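You operate a simulated robot arm through the tools that you are given. There is no shell and no other tool.

You are at the controls of a simulated robot arm. One attempt, no reset.

Task
Put things in order on the ledge of the gasket board. At the end: the teal grease brush stands where the yellow thread tape stood; the gold brass valve block is on the silver splash plate; the grey charge flask from the ledge of the gasket board stands where the gold brass valve block stood; the yellow thread tape stands where the grey charge flask stood; whatever was shut is shut again. Leave all else as you found it, and nothing knocked over.

The check looks at the end state, three seconds after you hand in, the way a careful person would. Anything else that was tipped, shoved, dropped, spilled or broken makes it a failure.

Robot
A 7-joint arm with a two-finger parallel gripper, fixed in place. Base frame: the origin is at the foot of the arm, x ahead of it, y to its left, z up; the work surface is at about z = 0. Lengths are in cm, angles in rad, forces in N, time in s.
With the tool pointing down near the work surface it reaches from about 22 to 58 cm from the base axis. Its first joint turns from -1.152 to 1.152 rad. Payload 2.5 kg.
The tool frame sits at the grasp point between the pads (the TCP): z along the fingers, y along the line on which they close. The tips reach 2.3 cm beyond it. The gripper opens to 9.4 cm. The fingers are 3.8 cm wide and 1 cm thick; the gripper's body (5.4 by 9.6 cm) begins 3.9 cm behind the TCP.
Orientation is that of the tool frame in the base frame, as [roll, pitch, yaw] about the fixed x, y, z axes, in that order (R = Rz(yaw) Ry(pitch) Rx(roll)). With the fingers straight down and closing along the base's y, the tool's x points along the base's -x, its y along +y and its z along -z.

Tools
- The arm moves only by the tool drive_tool. Its argument "steps" is a list of rows, each an object (a shift or turn left out is 0, a gripper value left out holds the last) with "travel": the shift along the tool's x, y, z in units of 30 mm (1.0 is 30 mm), a list of three; "delta_rot": the turn, a rotation vector about the tool's x, y, z in units of 8 degrees (1.0 is 8 degrees), a list of three; "hand": the opening, from 0 (shut) to 1 (fully open). In form: [{"travel": [dx, dy, dz], "delta_rot": [ax, ay, az], "hand": hand}, ...]. A call has 1 to 20 rows; each row shifts and turns the commanded pose from where the row before left it, along the tool's axes as they then stand. A call with a number of a shift or a turn outside -1 to 1 is refused whole. Rows are played at 5 a second. More than 5 cm and 0.15 rad between two rows, or a gripper value outside its range, and nothing of the call is played. A pose out of reach is approached as far as the arm can. The call stops where the force on the tool passes 40 N (or 10 N more than at its start, if that is more) or the arm is blocked; 0.2 s more then pass. Each finger travels about 10.8 cm/s and halts on what it meets, pressing with about 22 N; the grip force reading is that of the motor and also rises with nothing between the fingers. The clock runs only during rows and for 0.2 s after the last one: add rows that do not move to give the fingers time. The reply holds the time, the measured pose of the TCP, the force on the tool along the base axes, the opening and the grip force, in the units named above and with some noise, with the torque about the TCP (base axes, N m) and any sound that the robot's microphone picked up.
- Cameras (640 x 400 px; columns grow to the right, rows downward): "scene" is fixed at [12.51, -42.48, 51.94]; the picture's right is [0.69, -0.72, 0.00], its down [-0.56, -0.54, -0.63] and it looks along [0.46, 0.44, -0.77] (base axes); focal length 367 px, centre (320, 200). "wrist" rides on the gripper at [8.6, 1.6, -7.4] in the tool frame; the picture's right is [-0.18, 0.98, 0.00], its down [-0.58, -0.11, -0.81] and it looks along [-0.79, -0.15, 0.59] (tool axes); focal length 243 px, centre (320, 200). There is no depth. A picture from a camera that has moved, and an enlarged one, comes with that camera's place and axes in the base frame and with its lens.
- get_image(camera): a new picture of that camera. No time passes.
- inspect(camera, box): a new picture of the part [left, top, right, bottom] of that camera's present view, enlarged. No time passes.
- close_job(): hands the job in; it is judged then, once.

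Nothing tells you positions but the pictures and the camera data. Unless the task says otherwise, let go and move clear before handing in.

The tools are called after ">>>" as a command line: name --argument value ..., lists and objects as JSON in quotes. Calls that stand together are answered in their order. drive_tool: Moves the arm, as the interface text tells. Its arguments: {"type":"object","properties":{"steps":{"type":"array"}},"required":["steps"]} The other tools are called the same way: get_image (camera) takes a picture; inspect (camera, box) takes an enlarged picture of a part of a camera's view; close_job () hands the job in.

At the start:

```text
clock: 0.0
tcp_pos: [30.48, -20.34, 24.94]
ee_rot: [3.141, -0.001, 3.141]
ft_force: [0.6, -0.1, 0.0]
wrist_torque: [-0.03, -0.01, 0.03]
finger_gap: 9.38
finger_force: 0.1
```

scene: 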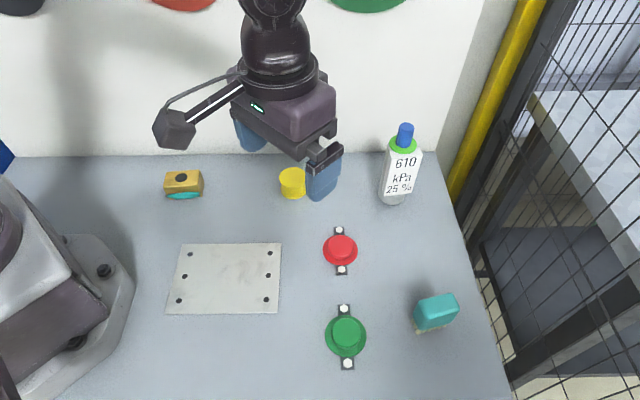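
wrist: 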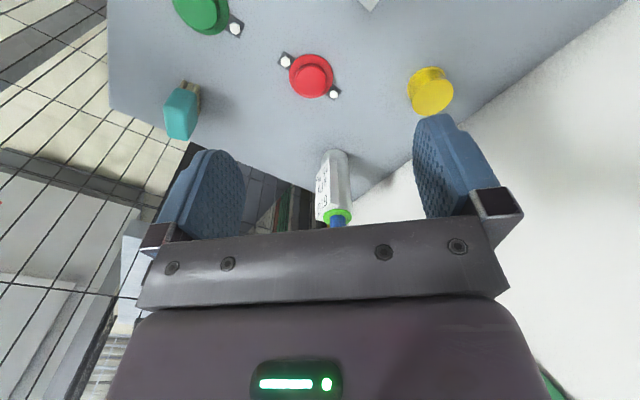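

I see a work surface with a brass valve block, yellow tape, grey flask, teal brush, a silver plate and red and green knobs/buttons. I'll look closer at each before moving.

>>> inspect --camera "scene" --box '[120, 130, 320, 255]'

>>> inspect --camera "scene" --box '[270, 100, 470, 225]'

>>> inspect --camera "scene" --box '[300, 215, 500, 340]'

>>> inspect --camera "scene" --box '[0, 0, 640, 400]'

>>> inspect --camera "wrist" --box '[100, 0, 500, 250]'

```text
3.20 times, centred on (220, 192) of scene
camera zoom: at [12.51, -42.48, 51.94], right [0.69, -0.72, 0.0], down [-0.56, -0.54, -0.63], along [0.46, 0.44, -0.77], focal length 1174 px, centre (640, 224)
```

zoom: 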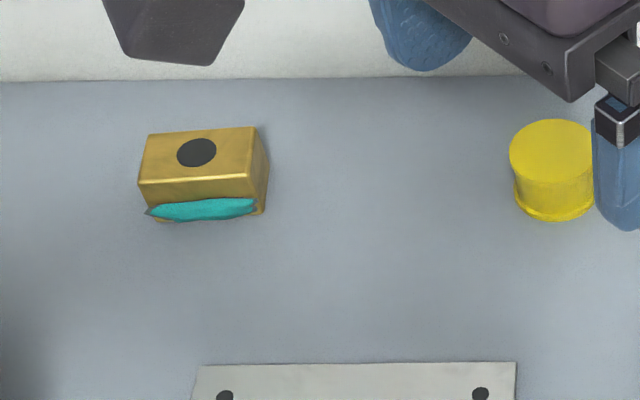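

```text
3.20 times, centred on (370, 162) of scene
camera zoom: at [12.51, -42.48, 51.94], right [0.69, -0.72, 0.0], down [-0.56, -0.54, -0.63], along [0.46, 0.44, -0.77], focal length 1174 px, centre (160, 320)
```

zoom: 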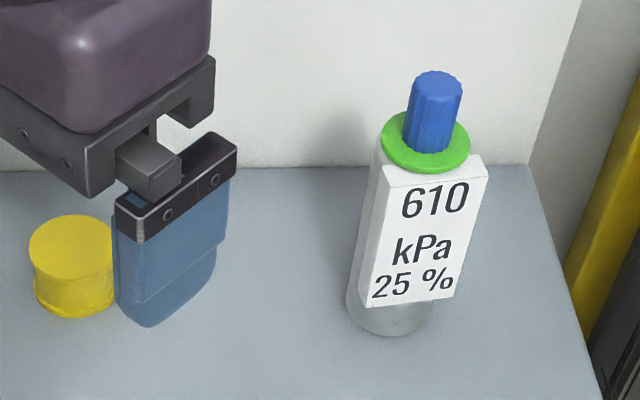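

```text
3.20 times, centred on (400, 278) of scene
camera zoom: at [12.51, -42.48, 51.94], right [0.69, -0.72, 0.0], down [-0.56, -0.54, -0.63], along [0.46, 0.44, -0.77], focal length 1174 px, centre (64, -48)
```

zoom: 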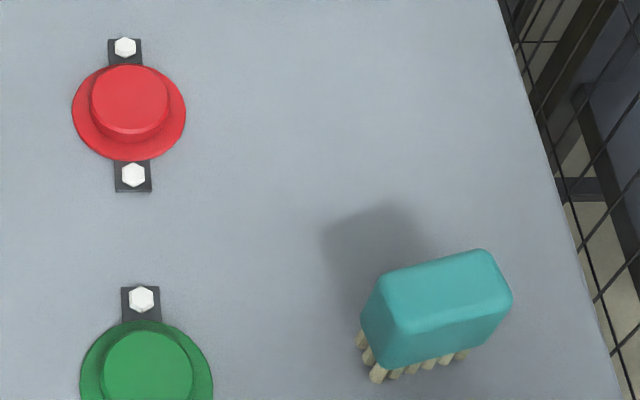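

```text
1.00 times, centred on (320, 200) of scene (not enlarged: the box is as wide or as high as the picture)
camera zoom: at [12.51, -42.48, 51.94], right [0.69, -0.72, 0.0], down [-0.56, -0.54, -0.63], along [0.46, 0.44, -0.77], focal length 367 px, centre (320, 200)
```

zoom: 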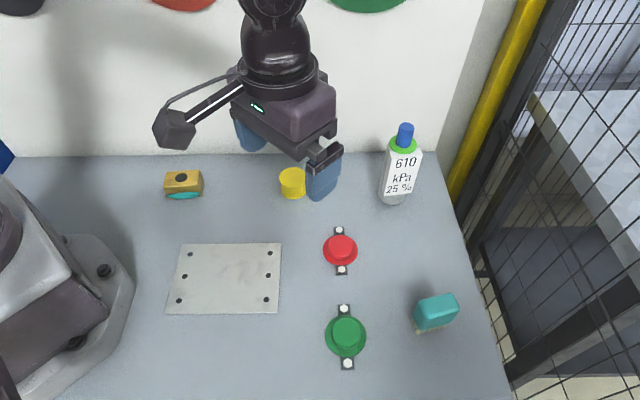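

```text
1.60 times, centred on (300, 125) of wrist
camera zoom: at [21.85, -18.83, 32.27], right [0.18, 0.98, 0.0], down [0.58, -0.11, 0.81], along [0.79, -0.15, -0.59], focal length 388 px, centre (352, 320)
```

zoom: 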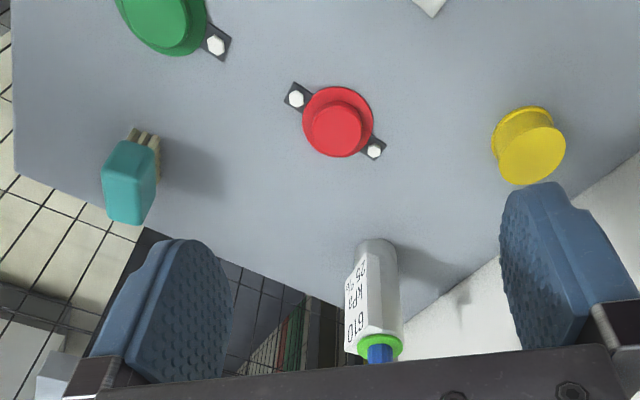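

The brass block seems to have something teal at its front face, so I'm zooming in on that, the flask base, the board's wall and the plate before planning.

>>> inspect --camera "scene" --box '[150, 155, 214, 195]'

>>> inspect --camera "scene" --box '[155, 230, 295, 318]'

>>> inspect --camera "scene" --box '[360, 110, 456, 210]'

>>> inspect --camera "scene" --box '[400, 280, 480, 340]'

>>> inspect --camera "scene" --box '[0, 0, 240, 150]'

>>> inspect --camera "scene" --box '[240, 150, 320, 210]'

```text
10.00 times, centred on (182, 175) of scene
camera zoom: at [12.51, -42.48, 51.94], right [0.69, -0.72, 0.0], down [-0.56, -0.54, -0.63], along [0.46, 0.44, -0.77], focal length 3668 px, centre (1700, 450)
```

zoom: 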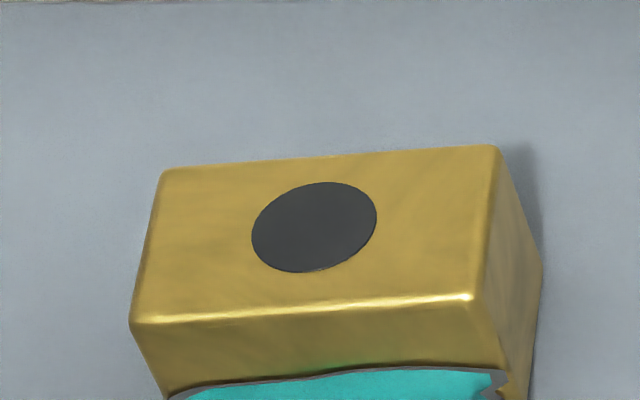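

```text
4.55 times, centred on (225, 274) of scene
camera zoom: at [12.51, -42.48, 51.94], right [0.69, -0.72, 0.0], down [-0.56, -0.54, -0.63], along [0.46, 0.44, -0.77], focal length 1667 px, centre (752, -136)
```

zoom: 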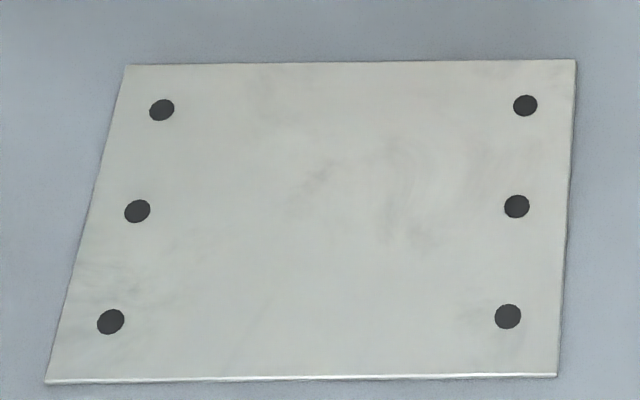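

```text
4.00 times, centred on (408, 160) of scene
camera zoom: at [12.51, -42.48, 51.94], right [0.69, -0.72, 0.0], down [-0.56, -0.54, -0.63], along [0.46, 0.44, -0.77], focal length 1467 px, centre (-32, 360)
```

zoom: 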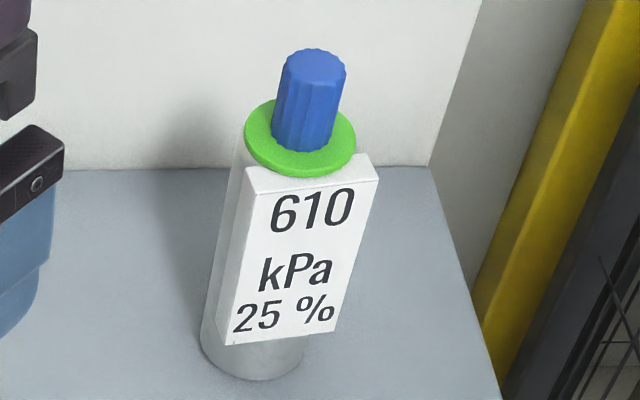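

```text
6.67 times, centred on (440, 310) of scene
camera zoom: at [12.51, -42.48, 51.94], right [0.69, -0.72, 0.0], down [-0.56, -0.54, -0.63], along [0.46, 0.44, -0.77], focal length 2446 px, centre (-480, -533)
```

zoom: 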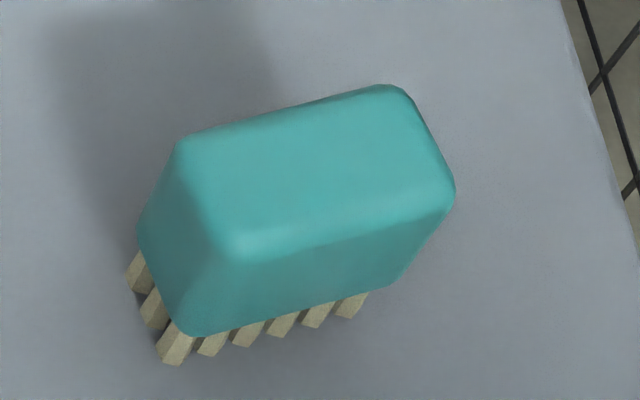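

```text
2.67 times, centred on (120, 75) of scene
camera zoom: at [12.51, -42.48, 51.94], right [0.69, -0.72, 0.0], down [-0.56, -0.54, -0.63], along [0.46, 0.44, -0.77], focal length 978 px, centre (853, 533)
```

zoom: 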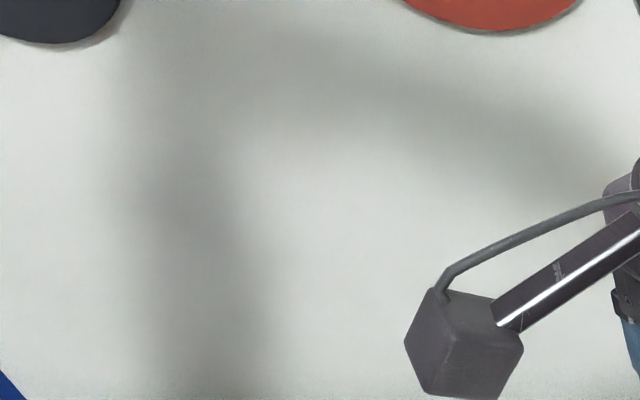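

```text
6.67 times, centred on (280, 180) of scene
camera zoom: at [12.51, -42.48, 51.94], right [0.69, -0.72, 0.0], down [-0.56, -0.54, -0.63], along [0.46, 0.44, -0.77], focal length 2446 px, centre (587, 333)
```

zoom: 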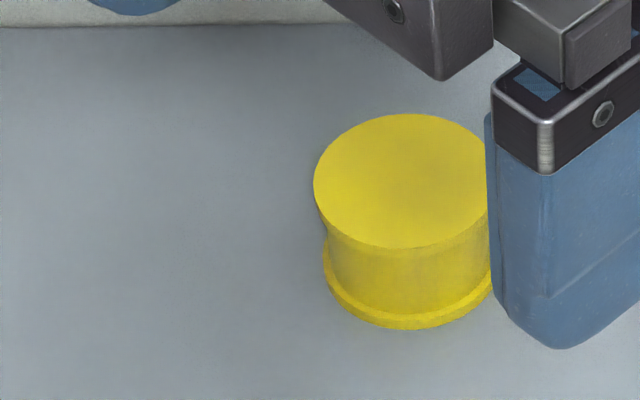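

The flask is a cylinder with a protruding label plate and a blue cap on a green collar; the brush stands on its bristles. I look at the underside of the brass block's front and the full lower scene for anything else.

>>> inspect --camera "scene" --box '[152, 165, 216, 205]'

>>> inspect --camera "scene" --box '[310, 215, 390, 290]'

>>> inspect --camera "scene" --box '[240, 0, 480, 150]'

>>> inspect --camera "scene" --box '[0, 200, 320, 400]'

>>> inspect --camera "scene" --box '[300, 290, 400, 390]'

```text
10.00 times, centred on (184, 185) of scene
camera zoom: at [12.51, -42.48, 51.94], right [0.69, -0.72, 0.0], down [-0.56, -0.54, -0.63], along [0.46, 0.44, -0.77], focal length 3668 px, centre (1680, 350)
```

zoom: 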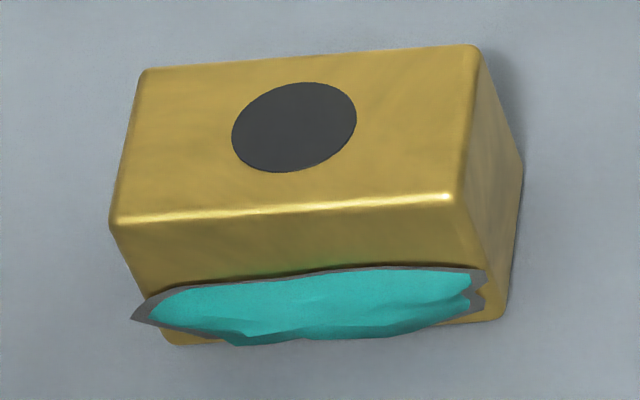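

```text
5.33 times, centred on (350, 252) of scene
camera zoom: at [12.51, -42.48, 51.94], right [0.69, -0.72, 0.0], down [-0.56, -0.54, -0.63], along [0.46, 0.44, -0.77], focal length 1956 px, centre (160, -80)
```

zoom: 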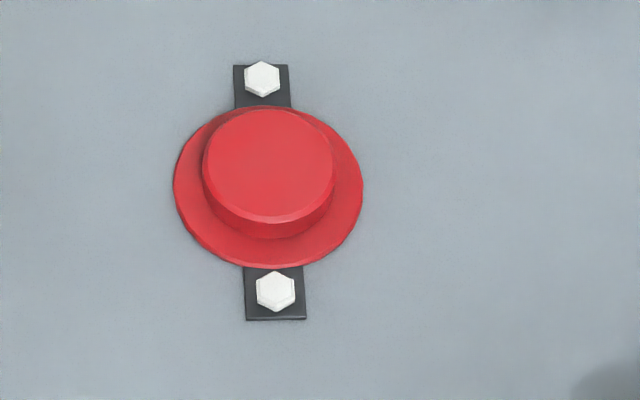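

```text
2.67 times, centred on (360, 75) of scene
camera zoom: at [12.51, -42.48, 51.94], right [0.69, -0.72, 0.0], down [-0.56, -0.54, -0.63], along [0.46, 0.44, -0.77], focal length 978 px, centre (213, 533)
```

zoom: 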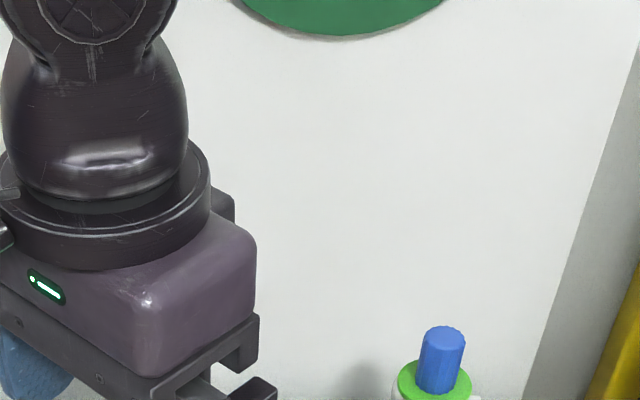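

```text
2.00 times, centred on (160, 300) of scene
camera zoom: at [12.51, -42.48, 51.94], right [0.69, -0.72, 0.0], down [-0.56, -0.54, -0.63], along [0.46, 0.44, -0.77], focal length 734 px, centre (640, 0)
```

zoom: 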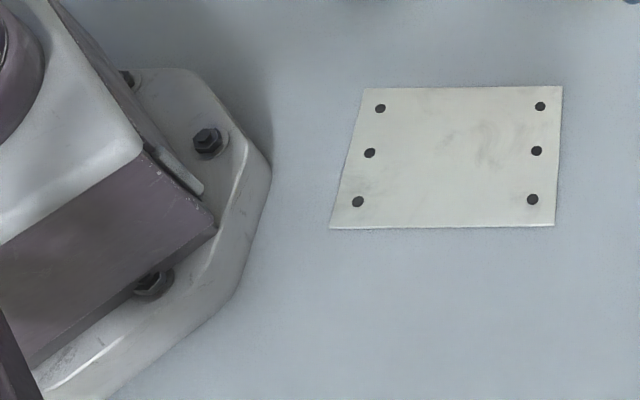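

```text
4.00 times, centred on (350, 340) of scene
camera zoom: at [12.51, -42.48, 51.94], right [0.69, -0.72, 0.0], down [-0.56, -0.54, -0.63], along [0.46, 0.44, -0.77], focal length 1467 px, centre (200, -360)
```

zoom: 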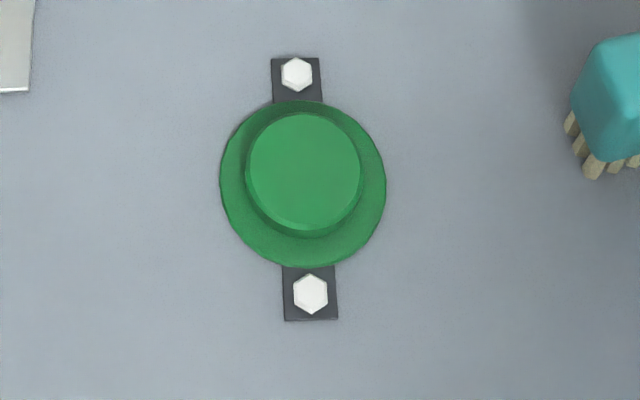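

The brass block is at about (28.0, 6.9), long axis at -41° (parallel to the back wall), about 6 x 4 x 3 cm, with a teal patch on its front face. I'll move above it, turned so the fingers close along its long axis, and look with the wrist camera.

>>> drive_tool --steps '[{"travel": [0.083, 0.908, 0]}, {"travel": [0.083, 0.908, 0]}, {"travel": [0.083, 0.908, 0]}, {"travel": [0.083, 0.908, 0]}, {"travel": [0.083, 0.908, 0]}, {"travel": [0.083, 0.908, 0]}, {"travel": [0.083, 0.908, 0]}, {"travel": [0.083, 0.908, 0]}, {"travel": [0.083, 0.908, 0]}, {"travel": [0.083, 0.908, 0]}, {"delta_rot": [0, 0, -0.879]}, {"delta_rot": [0, 0, -0.879]}, {"delta_rot": [0, 0, -0.879]}, {"delta_rot": [0, 0, -0.879]}, {"delta_rot": [0, 0, -0.879]}, {"delta_rot": [0, 0, -0.879]}, {"delta_rot": [0, 0, -0.879]}, {"travel": [0, 0, 0]}]'

>>> get_image --camera "wrist"

>>> get_image --camera "scene"

```text
clock: 3.8
tcp_pos: [28.12, 6.79, 24.95]
ee_rot: [3.141, 0.0, -2.28]
ft_force: [-0.5, 0.1, 1.1]
wrist_torque: [0.03, -0.01, -0.03]
finger_gap: 9.42
finger_force: 0.0
```

```text
taken
camera wrist: at [21.14, 1.24, 32.26], right [-0.63, 0.78, 0.0], down [0.46, 0.37, 0.81], along [0.63, 0.5, -0.59], focal length 243 px, centre (320, 200)
```

wrist: 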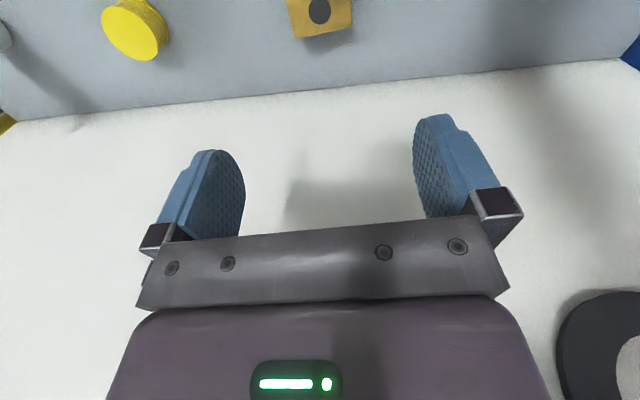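

```text
taken
```

scene: 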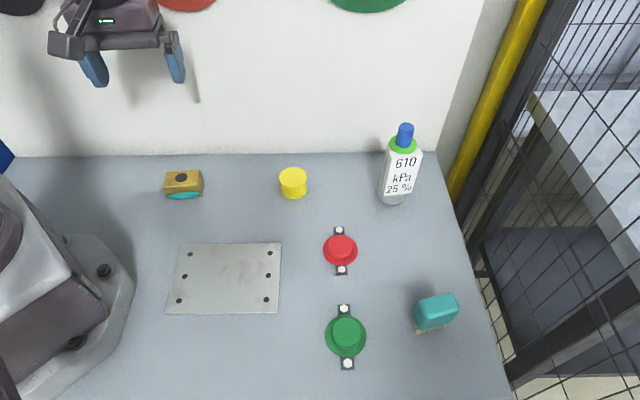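

I'm now above the block with the fingers turned to yaw -2.28. I descend partway to z≈13 for a closer view of the block.

>>> drive_tool --steps '[{"travel": [0, 0, 0.8]}, {"travel": [0, 0, 0.8]}, {"travel": [0, 0, 0.8]}, {"travel": [0, 0, 0.8]}, {"travel": [0, 0, 0.8]}, {"travel": [0, 0, 0]}]'

>>> get_image --camera "wrist"

>>> inspect --camera "wrist" --box '[240, 0, 420, 112]'

>>> inspect --camera "scene" --box '[60, 60, 260, 210]'

```text
clock: 5.2
tcp_pos: [28.08, 6.67, 13.06]
ee_rot: [-3.141, 0.001, -2.283]
ft_force: [-0.1, -1.0, -0.2]
wrist_torque: [0.03, -0.01, -0.02]
finger_gap: 9.41
finger_force: 0.0
```

```text
taken
camera wrist: at [21.17, 1.07, 20.35], right [-0.62, 0.78, 0.0], down [0.46, 0.37, 0.81], along [0.63, 0.5, -0.59], focal length 243 px, centre (320, 200)
```

wrist: 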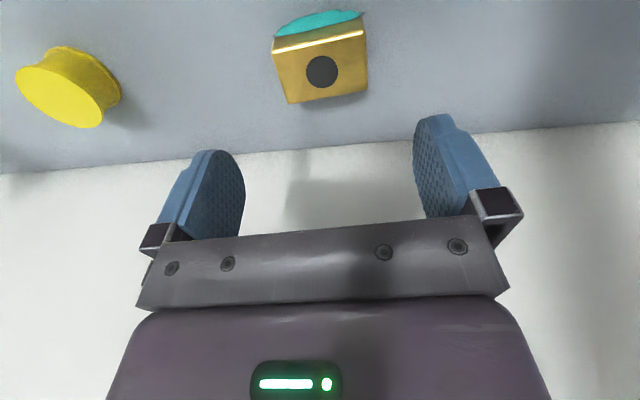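

```text
3.56 times, centred on (330, 56) of wrist
camera zoom: at [21.17, 1.07, 20.35], right [-0.62, 0.78, 0.0], down [0.46, 0.37, 0.81], along [0.63, 0.5, -0.59], focal length 863 px, centre (284, 712)
```

zoom: 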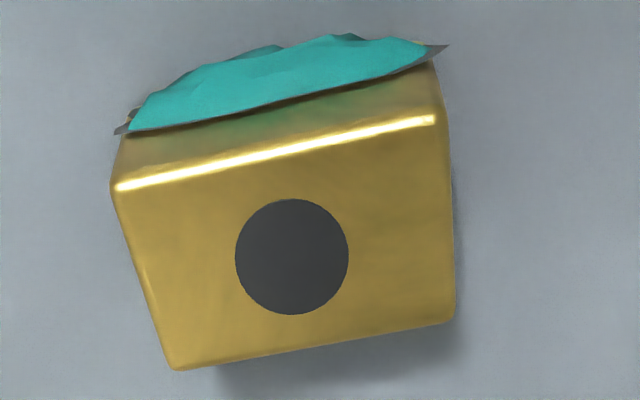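

```text
2.67 times, centred on (160, 135) of scene
camera zoom: at [12.51, -42.48, 51.94], right [0.69, -0.72, 0.0], down [-0.56, -0.54, -0.63], along [0.46, 0.44, -0.77], focal length 978 px, centre (747, 373)
```

zoom: 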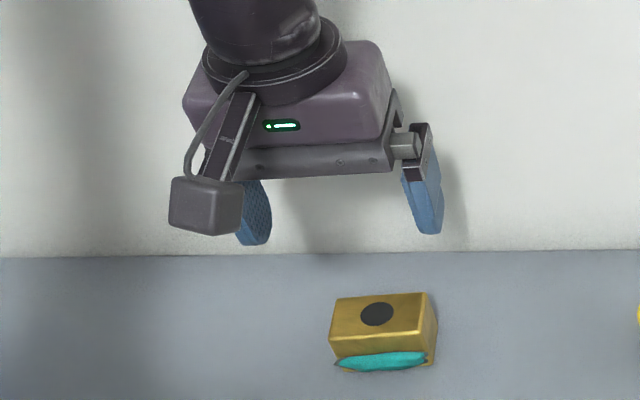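

Combining both cameras puts the block's centre at about (27.5, 6.35), top at ~3.7 cm, and its axis matches my yaw. I shift slightly and descend to just above it, then look again.

>>> drive_tool --steps '[{"travel": [0.207, 0.077, 0]}, {"travel": [0, 0, 0.5]}, {"travel": [0, 0, 0.5]}, {"travel": [0, 0, 0.4]}, {"travel": [0, 0, 0.4]}, {"travel": [0, 0, 0.3]}, {"travel": [0, 0, 0]}]'

>>> get_image --camera "wrist"

>>> inspect --camera "scene" --box '[110, 110, 238, 210]'

```text
clock: 6.8
tcp_pos: [27.36, 6.5, 6.49]
ee_rot: [-3.141, -0.001, -2.281]
ft_force: [0.3, -0.2, -0.3]
wrist_torque: [-0.01, -0.02, -0.01]
finger_gap: 9.41
finger_force: 0.1
```

```text
taken
camera wrist: at [20.5, 0.96, 13.93], right [-0.62, 0.78, 0.0], down [0.46, 0.37, 0.81], along [0.63, 0.5, -0.59], focal length 243 px, centre (320, 200)
```

wrist: 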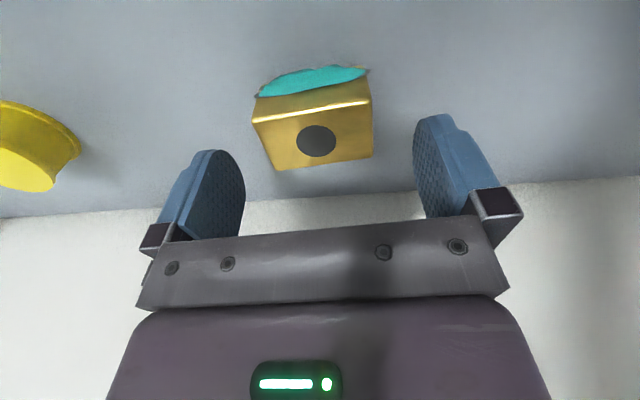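

```text
4.00 times, centred on (174, 160) of scene
camera zoom: at [12.51, -42.48, 51.94], right [0.69, -0.72, 0.0], down [-0.56, -0.54, -0.63], along [0.46, 0.44, -0.77], focal length 1467 px, centre (904, 360)
```

zoom: 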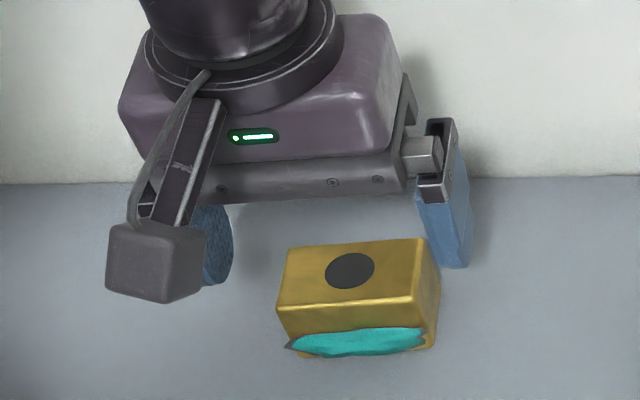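

The block is centred between the fingers to within 2 mm. I make a small correction, lower to z≈2.9 and close on the ends of the block.

>>> drive_tool --steps '[{"travel": [0.02, -0.06, 0.3]}, {"travel": [0, 0, 0.3]}, {"travel": [0, 0, 0.3]}, {"travel": [0, 0, 0.29]}, {"travel": [0, 0, 0]}]'

>>> inspect --camera "scene" --box '[110, 120, 238, 200]'

>>> get_image --camera "wrist"

```text
clock: 8.0
tcp_pos: [27.52, 6.34, 3.12]
ee_rot: [3.141, 0.0, -2.282]
ft_force: [-0.1, 0.4, -1.0]
wrist_torque: [-0.01, 0.0, 0.02]
finger_gap: 9.39
finger_force: 0.0
```

```text
5.00 times, centred on (174, 160) of scene
camera zoom: at [12.51, -42.48, 51.94], right [0.69, -0.72, 0.0], down [-0.56, -0.54, -0.63], along [0.46, 0.44, -0.77], focal length 1834 px, centre (1050, 400)
```

zoom: 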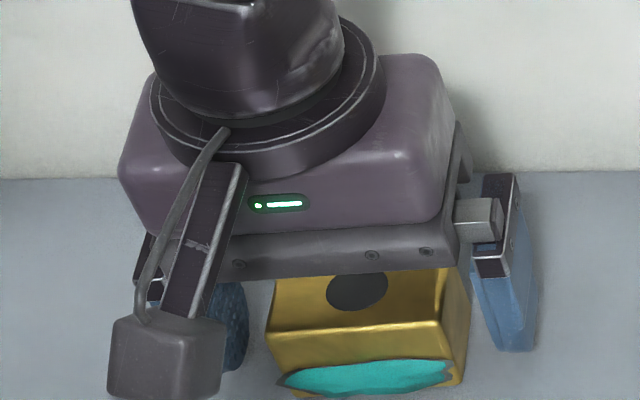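

```text
taken
camera wrist: at [20.56, 0.77, 10.47], right [-0.62, 0.78, 0.0], down [0.46, 0.37, 0.81], along [0.63, 0.5, -0.59], focal length 243 px, centre (320, 200)
```

wrist: 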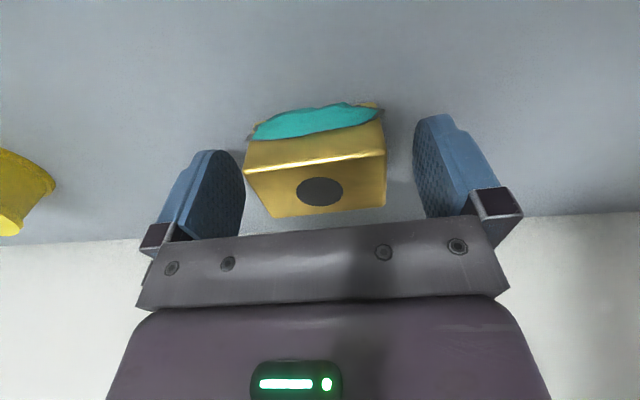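

The fingers straddle the block cleanly at z≈3.1. Closing now and giving it a moment.

>>> drive_tool --steps '[{"hand": 0.6}, {"hand": 0.5}, {"hand": 0.4}, {"hand": 0.4}, {"hand": 0.4}]'

>>> inspect --camera "scene" --box '[110, 120, 238, 200]'

```text
clock: 9.2
tcp_pos: [27.48, 6.25, 3.05]
ee_rot: [3.141, 0.0, -2.284]
ft_force: [0.7, -1.3, -0.7]
wrist_torque: [-0.01, -0.01, -0.02]
finger_gap: 6.16
finger_force: 22.0
```

```text
5.00 times, centred on (174, 160) of scene
camera zoom: at [12.51, -42.48, 51.94], right [0.69, -0.72, 0.0], down [-0.56, -0.54, -0.63], along [0.46, 0.44, -0.77], focal length 1834 px, centre (1050, 400)
```

zoom: 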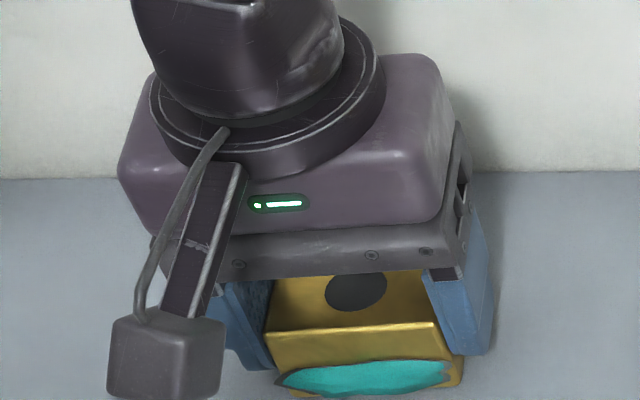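

Gripped at a 6.16 cm gap with 22 N. I lift a few cm and check whether the teal patch comes along with the block.

>>> drive_tool --steps '[{"travel": [0, 0, -0.3]}, {"travel": [0, 0, -0.5]}, {"travel": [0, 0, -0.7]}, {"travel": [0, 0, -0.7]}, {"travel": [0, 0, -0.5]}, {"travel": [0, 0, 0]}]'

>>> inspect --camera "scene" --box '[94, 100, 254, 200]'

>>> get_image --camera "wrist"

```text
clock: 10.6
tcp_pos: [27.59, 6.31, 11.38]
ee_rot: [3.14, 0.0, -2.281]
ft_force: [0.5, 0.2, -3.7]
wrist_torque: [0.02, 0.05, 0.04]
finger_gap: 6.2
finger_force: 21.9
```

```text
4.00 times, centred on (174, 150) of scene
camera zoom: at [12.51, -42.48, 51.94], right [0.69, -0.72, 0.0], down [-0.56, -0.54, -0.63], along [0.46, 0.44, -0.77], focal length 1467 px, centre (904, 400)
```

zoom: 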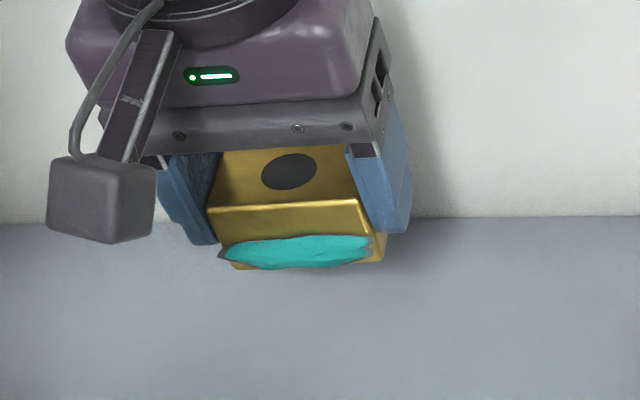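

```text
taken
camera wrist: at [20.6, 0.89, 18.68], right [-0.62, 0.78, 0.0], down [0.46, 0.37, 0.81], along [0.63, 0.5, -0.59], focal length 243 px, centre (320, 200)
```

wrist: 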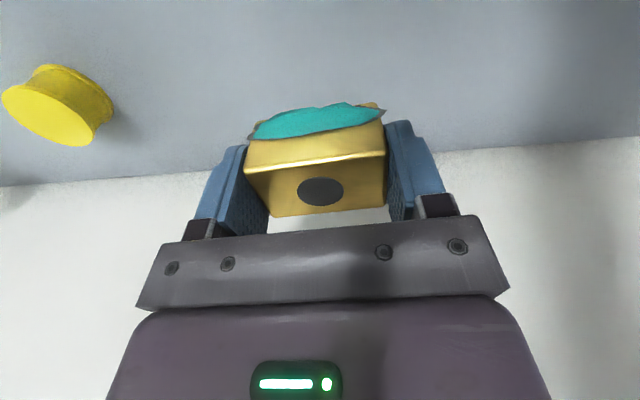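

The patch is part of the block; all lifted together. Next I carry it to the silver plate, whose centre I take to be at about (22, -13.4).

>>> drive_tool --steps '[{"travel": [0.4, -0.2, 0]}, {"travel": [0.765, -0.369, 0]}, {"travel": [0.765, -0.369, 0]}, {"travel": [0.765, -0.369, 0]}, {"travel": [0.765, -0.369, 0]}, {"travel": [0.765, -0.369, 0]}, {"travel": [0.765, -0.369, 0]}, {"travel": [0.765, -0.369, 0]}, {"travel": [0.365, -0.169, 0]}, {"delta_rot": [0, 0, 0.56]}, {"travel": [0, 0, 0]}]'

>>> get_image --camera "scene"

>>> get_image --camera "wrist"

```text
clock: 13.0
tcp_pos: [22.33, -13.37, 11.12]
ee_rot: [-3.141, -0.001, -2.361]
ft_force: [0.3, 0.0, -4.0]
wrist_torque: [0.0, 0.02, -0.01]
finger_gap: 6.19
finger_force: 22.2
```

```text
taken
```

scene: 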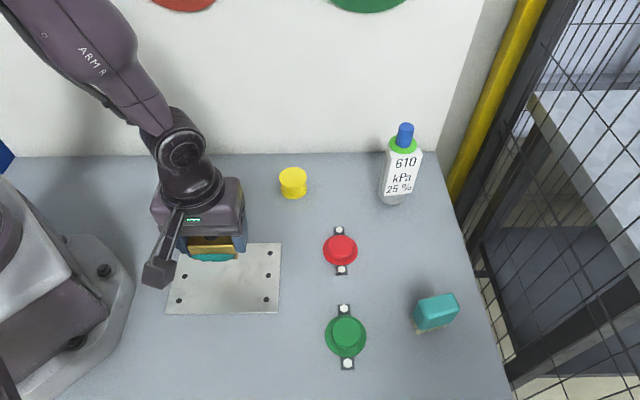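

```text
taken
camera wrist: at [14.92, -18.44, 18.43], right [-0.56, 0.83, 0.0], down [0.49, 0.33, 0.81], along [0.67, 0.45, -0.59], focal length 243 px, centre (320, 200)
```

wrist: 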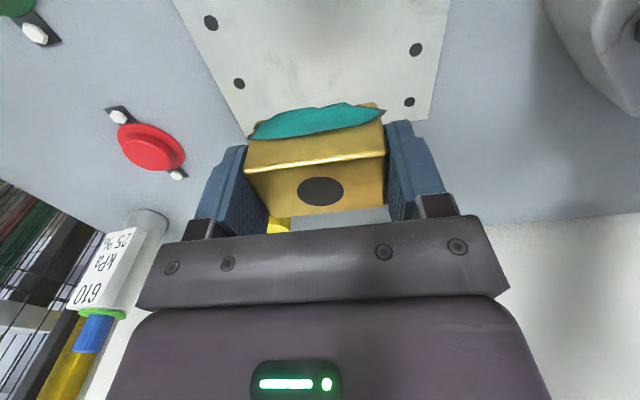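

The block is over the plate. I lower it to a few mm above the plate, then settle gently.

>>> drive_tool --steps '[{"travel": [0, 0, 0.5]}, {"travel": [0, 0, 0.6]}, {"travel": [0, 0, 0.6]}, {"travel": [0, 0, 0.5]}, {"travel": [0, 0, 0.2]}, {"travel": [0, 0, 0.05]}, {"travel": [0, 0, 0]}]'

>>> inspect --camera "scene" --box '[140, 210, 300, 310]'

```text
clock: 14.6
tcp_pos: [22.34, -13.39, 3.69]
ee_rot: [3.14, -0.001, -2.358]
ft_force: [-0.5, -0.3, -4.8]
wrist_torque: [0.03, -0.01, -0.02]
finger_gap: 6.2
finger_force: 21.6
```

```text
4.00 times, centred on (220, 260) of scene
camera zoom: at [12.51, -42.48, 51.94], right [0.69, -0.72, 0.0], down [-0.56, -0.54, -0.63], along [0.46, 0.44, -0.77], focal length 1467 px, centre (720, -40)
```

zoom: 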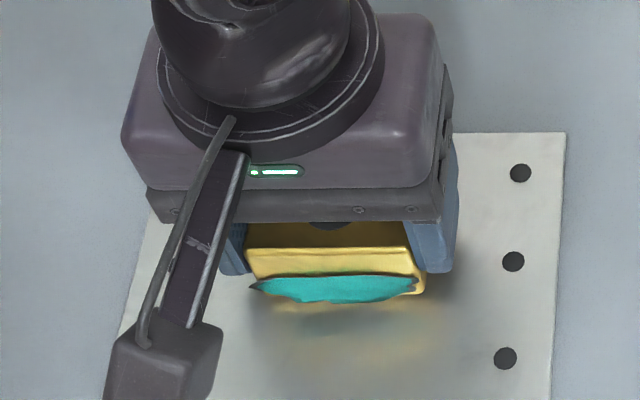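

>>> drive_tool --steps '[{"travel": [0, 0, 0.05]}, {"travel": [0, 0, 0.04]}, {"travel": [0, 0, 0]}, {"travel": [0, 0, 0]}]'

```text
clock: 15.6
tcp_pos: [22.31, -13.39, 3.56]
ee_rot: [3.141, 0.0, -2.361]
ft_force: [0.2, -0.4, -4.6]
wrist_torque: [-0.01, 0.04, -0.02]
finger_gap: 6.19
finger_force: 22.0
```

No contact yet (still carrying about 4 N), so I continue down in 1 mm steps.

>>> drive_tool --steps '[{"travel": [0, 0, 0.033]}, {"travel": [0, 0, 0.033]}, {"travel": [0, 0, 0]}, {"travel": [0, 0, 0]}]'

```text
clock: 16.6
tcp_pos: [22.32, -13.36, 3.4]
ee_rot: [-3.139, -0.001, -2.361]
ft_force: [0.2, 3.3, 16.4]
wrist_torque: [0.1, 0.06, 0.04]
finger_gap: 6.2
finger_force: 21.9
```

Contact with the plate (about +16 N). I ease off slightly, open and rise clear.

>>> drive_tool --steps '[{"travel": [0, 0, -0.015]}, {"travel": [0, 0, 0]}, {"hand": 0.75}, {"hand": 0.85}, {"hand": 1.0}, {"travel": [0, 0, 0]}]'

>>> get_image --camera "wrist"

```text
clock: 18.0
tcp_pos: [22.28, -13.22, 3.44]
ee_rot: [3.141, 0.001, -2.359]
ft_force: [-0.2, -2.0, 0.4]
wrist_torque: [0.04, 0.0, 0.04]
finger_gap: 9.4
finger_force: 0.1
```

```text
taken
camera wrist: at [14.98, -18.27, 10.76], right [-0.56, 0.83, 0.0], down [0.49, 0.33, 0.81], along [0.67, 0.45, -0.59], focal length 243 px, centre (320, 200)
```

wrist: 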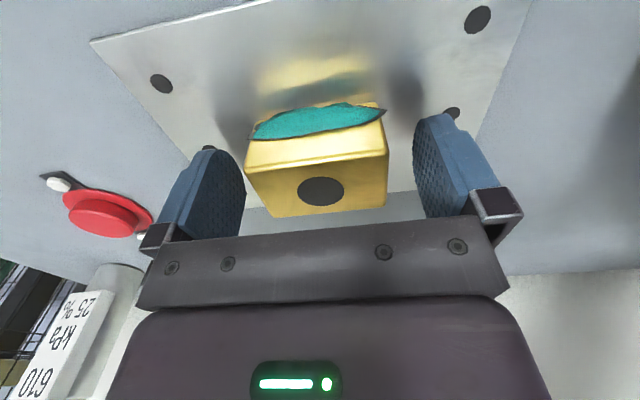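

The block rests on the plate and the fingers are clear of it. I rise straight up to z≈24 and move over to a vantage point in front of the flask for a closer look.

>>> drive_tool --steps '[{"travel": [0, 0, -0.4]}, {"travel": [0, 0, -0.8]}, {"travel": [0, 0, -1]}, {"travel": [0, 0, -1]}, {"travel": [0, 0, -1]}, {"travel": [0, 0, -1]}, {"travel": [0, 0, -1]}, {"travel": [0, 0, -0.7]}, {"travel": [-0.132, -0.955, 0]}, {"travel": [-0.132, -0.955, 0]}, {"travel": [-0.132, -0.955, 0]}, {"travel": [-0.132, -0.955, 0]}, {"travel": [-0.132, -0.955, 0]}, {"travel": [-0.132, -0.955, 0]}, {"travel": [-0.132, -0.955, 0]}, {"travel": [-0.132, -0.955, 0]}, {"travel": [-0.132, -0.955, 0]}, {"travel": [0, 0, 0]}]'

>>> get_image --camera "wrist"

>>> get_image --camera "scene"

```text
clock: 21.8
tcp_pos: [42.84, -29.25, 24.22]
ee_rot: [-3.141, 0.001, -2.36]
ft_force: [0.0, 0.8, -1.4]
wrist_torque: [-0.03, 0.01, 0.0]
finger_gap: 9.44
finger_force: 0.1
```

```text
taken
camera wrist: at [35.61, -34.25, 31.63], right [-0.56, 0.83, 0.0], down [0.49, 0.33, 0.81], along [0.67, 0.45, -0.59], focal length 243 px, centre (320, 200)
```

wrist: 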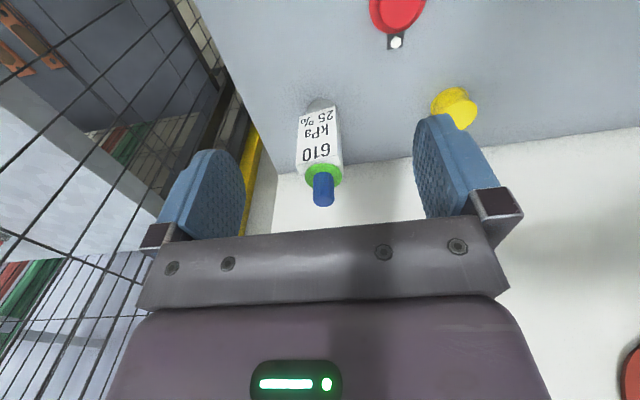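

```text
taken
```

scene: 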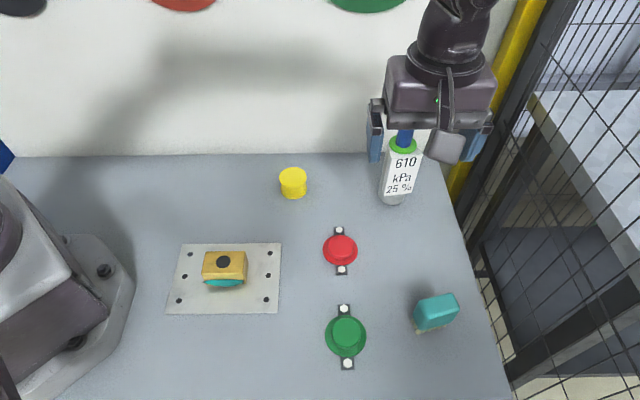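

The block sits well on the plate. I zoom in on the flask from the wrist camera.

>>> inspect --camera "wrist" --box '[260, 80, 420, 215]'

>>> inspect --camera "wrist" --box '[280, 85, 376, 145]'

>>> inspect --camera "wrist" --box '[280, 150, 376, 210]'

>>> inspect --camera "scene" --box '[190, 230, 286, 290]'

```text
2.96 times, centred on (340, 148) of wrist
camera zoom: at [35.61, -34.25, 31.63], right [-0.56, 0.83, 0.0], down [0.49, 0.33, 0.81], along [0.67, 0.45, -0.59], focal length 719 px, centre (261, 356)
```

zoom: 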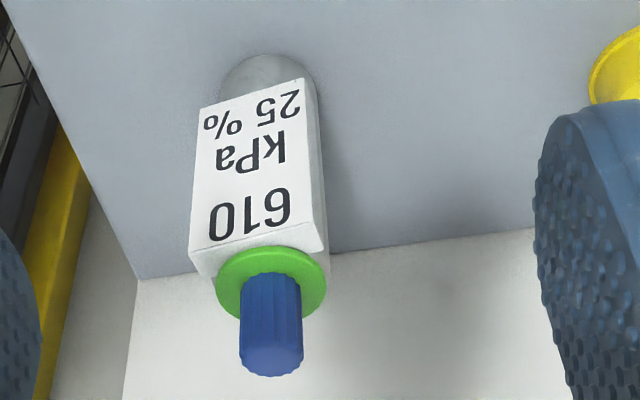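

```text
6.67 times, centred on (328, 115) of wrist
camera zoom: at [35.61, -34.25, 31.63], right [-0.56, 0.83, 0.0], down [0.49, 0.33, 0.81], along [0.67, 0.45, -0.59], focal length 1618 px, centre (267, 767)
```

zoom: 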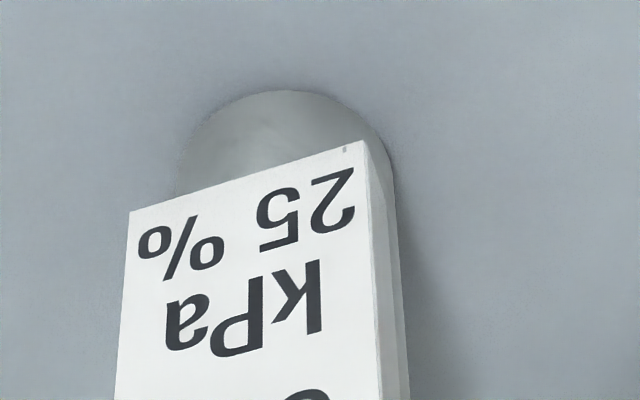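

```text
6.67 times, centred on (328, 180) of wrist
camera zoom: at [35.61, -34.25, 31.63], right [-0.56, 0.83, 0.0], down [0.49, 0.33, 0.81], along [0.67, 0.45, -0.59], focal length 1618 px, centre (267, 333)
```

zoom: 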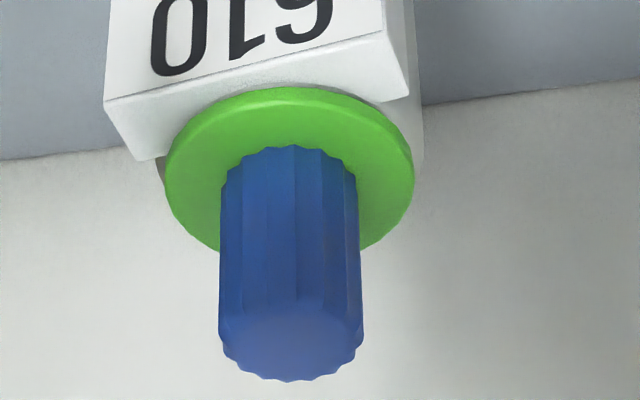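

```text
6.67 times, centred on (238, 260) of scene
camera zoom: at [12.51, -42.48, 51.94], right [0.69, -0.72, 0.0], down [-0.56, -0.54, -0.63], along [0.46, 0.44, -0.77], focal length 2446 px, centre (867, -200)
```

zoom: 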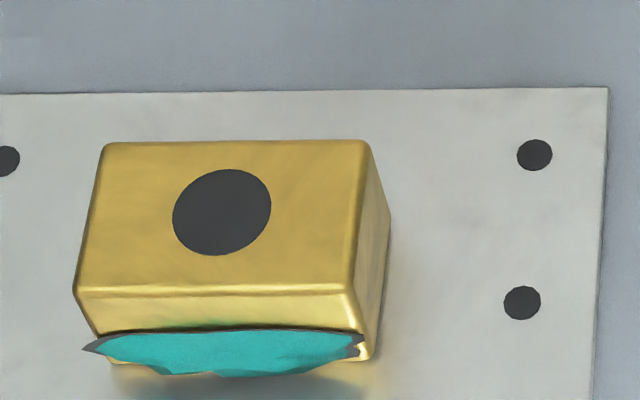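

The flask axis is at about (53.2, -21.75), body Ø4.7, label box facing ~232°, collar top at z≈12.4, cap top at ≈16.3. I'll grip it from above with one pad flat on the label face and the other on the back, so I turn to yaw ≈142.7° and move over it at height.

>>> drive_tool --steps '[{"delta_rot": [0, 0, 0.932]}, {"delta_rot": [0, 0, 0.932]}, {"delta_rot": [0, 0, 0.932]}, {"delta_rot": [0, 0, 0.932]}, {"delta_rot": [0, 0, 0.932]}, {"delta_rot": [0, 0, 0.932]}, {"delta_rot": [0, 0, 0.932]}, {"delta_rot": [0, 0, 0.932]}, {"delta_rot": [0, 0, 0.932]}, {"delta_rot": [0, 0, 0.932]}, {"delta_rot": [0, 0, 0.932]}, {"travel": [-0.247, 0.808, 0]}, {"travel": [-0.247, 0.808, 0]}, {"travel": [-0.247, 0.808, 0]}, {"travel": [-0.247, 0.808, 0]}, {"travel": [-0.247, 0.808, 0]}, {"travel": [0, 0, 0]}]'

>>> get_image --camera "wrist"

>>> get_image --camera "scene"

```text
clock: 25.4
tcp_pos: [53.46, -22.02, 24.1]
ee_rot: [-3.141, -0.002, 2.491]
ft_force: [1.0, 0.6, 0.5]
wrist_torque: [0.03, -0.02, -0.02]
finger_gap: 9.43
finger_force: 0.1
```

```text
taken
camera wrist: at [47.42, -15.5, 31.5], right [0.74, 0.67, 0.0], down [0.4, -0.44, 0.81], along [0.54, -0.6, -0.59], focal length 243 px, centre (320, 200)
```

wrist: 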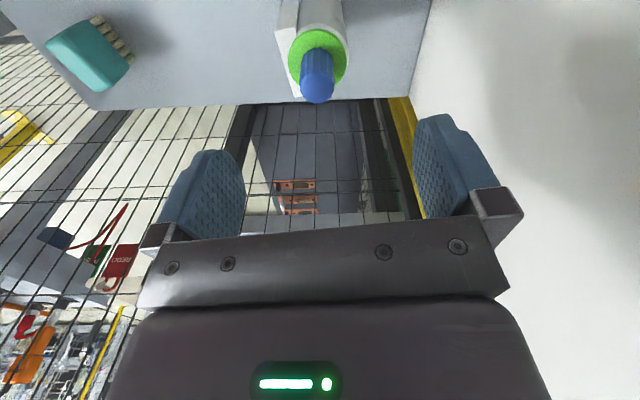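

```text
taken
```

scene: 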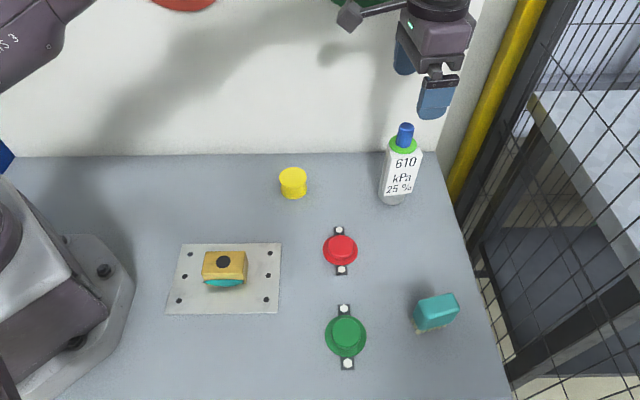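

I'm above the flask with everything clear. I zoom in to check the alignment with the cap and label.

>>> inspect --camera "wrist" --box '[240, 0, 400, 110]'

>>> inspect --camera "scene" --box '[340, 40, 500, 210]'

```text
3.64 times, centred on (320, 55) of wrist
camera zoom: at [47.42, -15.5, 31.5], right [0.74, 0.67, 0.0], down [0.4, -0.44, 0.81], along [0.54, -0.6, -0.59], focal length 882 px, centre (320, 727)
```

zoom: 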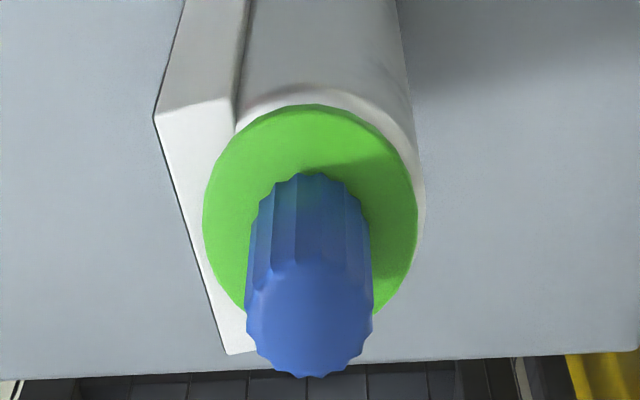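

```text
2.35 times, centred on (420, 125) of scene
camera zoom: at [12.51, -42.48, 51.94], right [0.69, -0.72, 0.0], down [-0.56, -0.54, -0.63], along [0.46, 0.44, -0.77], focal length 863 px, centre (85, 376)
```

zoom: 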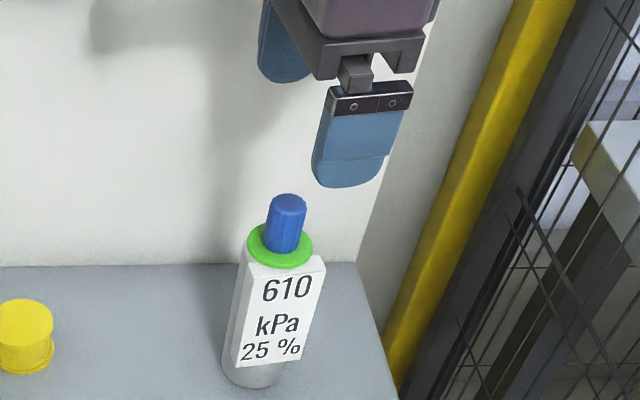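

The close view puts the flask axis at (53.0, -21.9) with the label face 2.74 cm in front of it. I correct the position, then descend so the fingers straddle the cap, and check.

>>> drive_tool --steps '[{"travel": [0.123, -0.11, 0], "delta_rot": [0, 0, -0.15]}, {"travel": [0, 0, 0.5]}, {"travel": [0, 0, 0.6]}, {"travel": [0, 0, 0.6]}, {"travel": [0, 0, 0.6]}, {"travel": [0, 0, 0.5]}, {"travel": [0, 0, 0.2]}, {"travel": [0, 0, 0]}]'

>>> get_image --camera "wrist"

>>> inspect --camera "scene" --box '[330, 90, 490, 210]'

```text
clock: 27.2
tcp_pos: [52.82, -21.9, 15.0]
ee_rot: [-3.141, 0.0, 2.512]
ft_force: [-0.4, -0.6, -0.5]
wrist_torque: [-0.02, 0.03, 0.04]
finger_gap: 9.39
finger_force: 0.0
```

```text
taken
camera wrist: at [46.75, -15.5, 22.36], right [0.73, 0.69, 0.0], down [0.41, -0.43, 0.81], along [0.55, -0.59, -0.59], focal length 243 px, centre (320, 200)
```

wrist: 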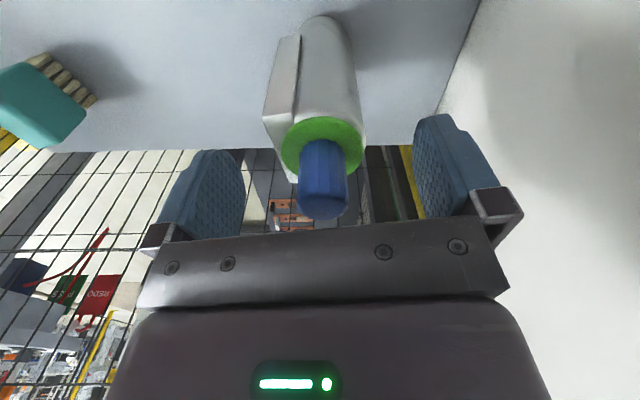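

```text
3.33 times, centred on (410, 150) of scene
camera zoom: at [12.51, -42.48, 51.94], right [0.69, -0.72, 0.0], down [-0.56, -0.54, -0.63], along [0.46, 0.44, -0.77], focal length 1223 px, centre (20, 367)
```

zoom: 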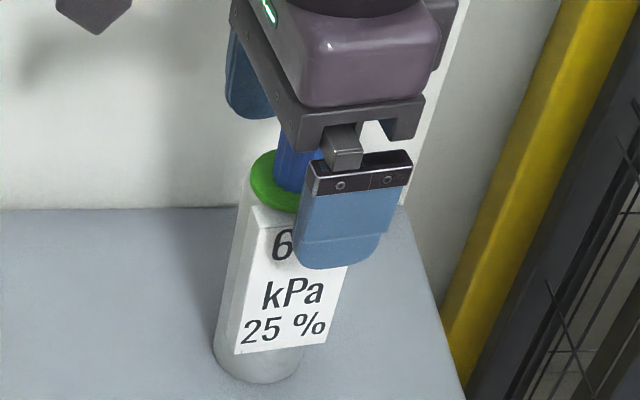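

Cap top measures z≈16.3 and the flask is centred between the fingers. I descend the last 2.2 cm to z≈12.8 slowly, leaving about 4 mm between palm and cap.

>>> drive_tool --steps '[{"travel": [0, 0, 0.2]}, {"travel": [0, 0, 0.2]}, {"travel": [0, 0, 0.2]}, {"travel": [0, 0, 0.12]}, {"travel": [0, 0, 0]}]'

>>> get_image --camera "wrist"

>>> inspect --camera "scene" --box '[330, 90, 490, 210]'

```text
clock: 28.4
tcp_pos: [52.85, -21.85, 12.84]
ee_rot: [3.142, -0.001, 2.511]
ft_force: [0.5, 0.9, 1.1]
wrist_torque: [0.01, 0.01, -0.01]
finger_gap: 9.41
finger_force: 0.0
```

```text
taken
camera wrist: at [46.77, -15.46, 20.23], right [0.73, 0.69, 0.0], down [0.41, -0.43, 0.81], along [0.55, -0.59, -0.59], focal length 243 px, centre (320, 200)
```

wrist: 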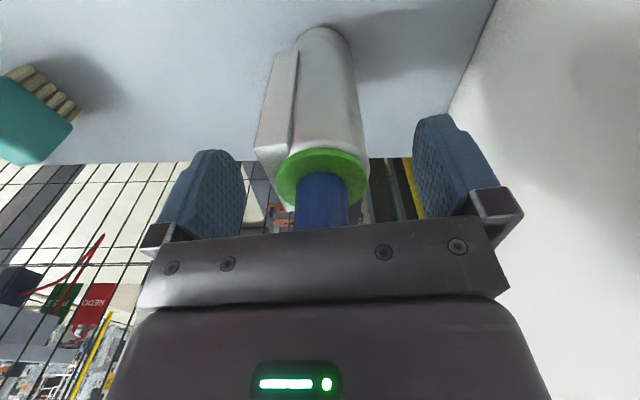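

```text
3.33 times, centred on (410, 150) of scene
camera zoom: at [12.51, -42.48, 51.94], right [0.69, -0.72, 0.0], down [-0.56, -0.54, -0.63], along [0.46, 0.44, -0.77], focal length 1223 px, centre (20, 367)
```

zoom: 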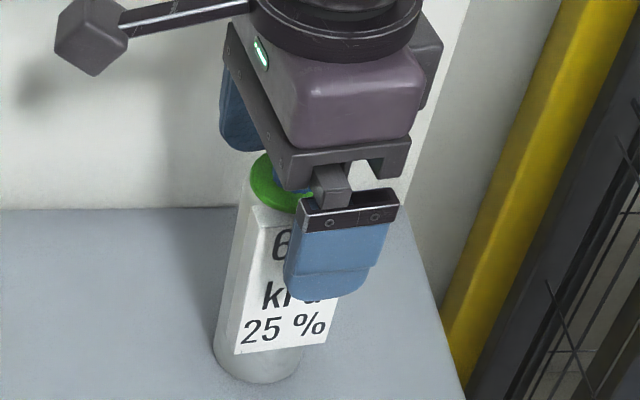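

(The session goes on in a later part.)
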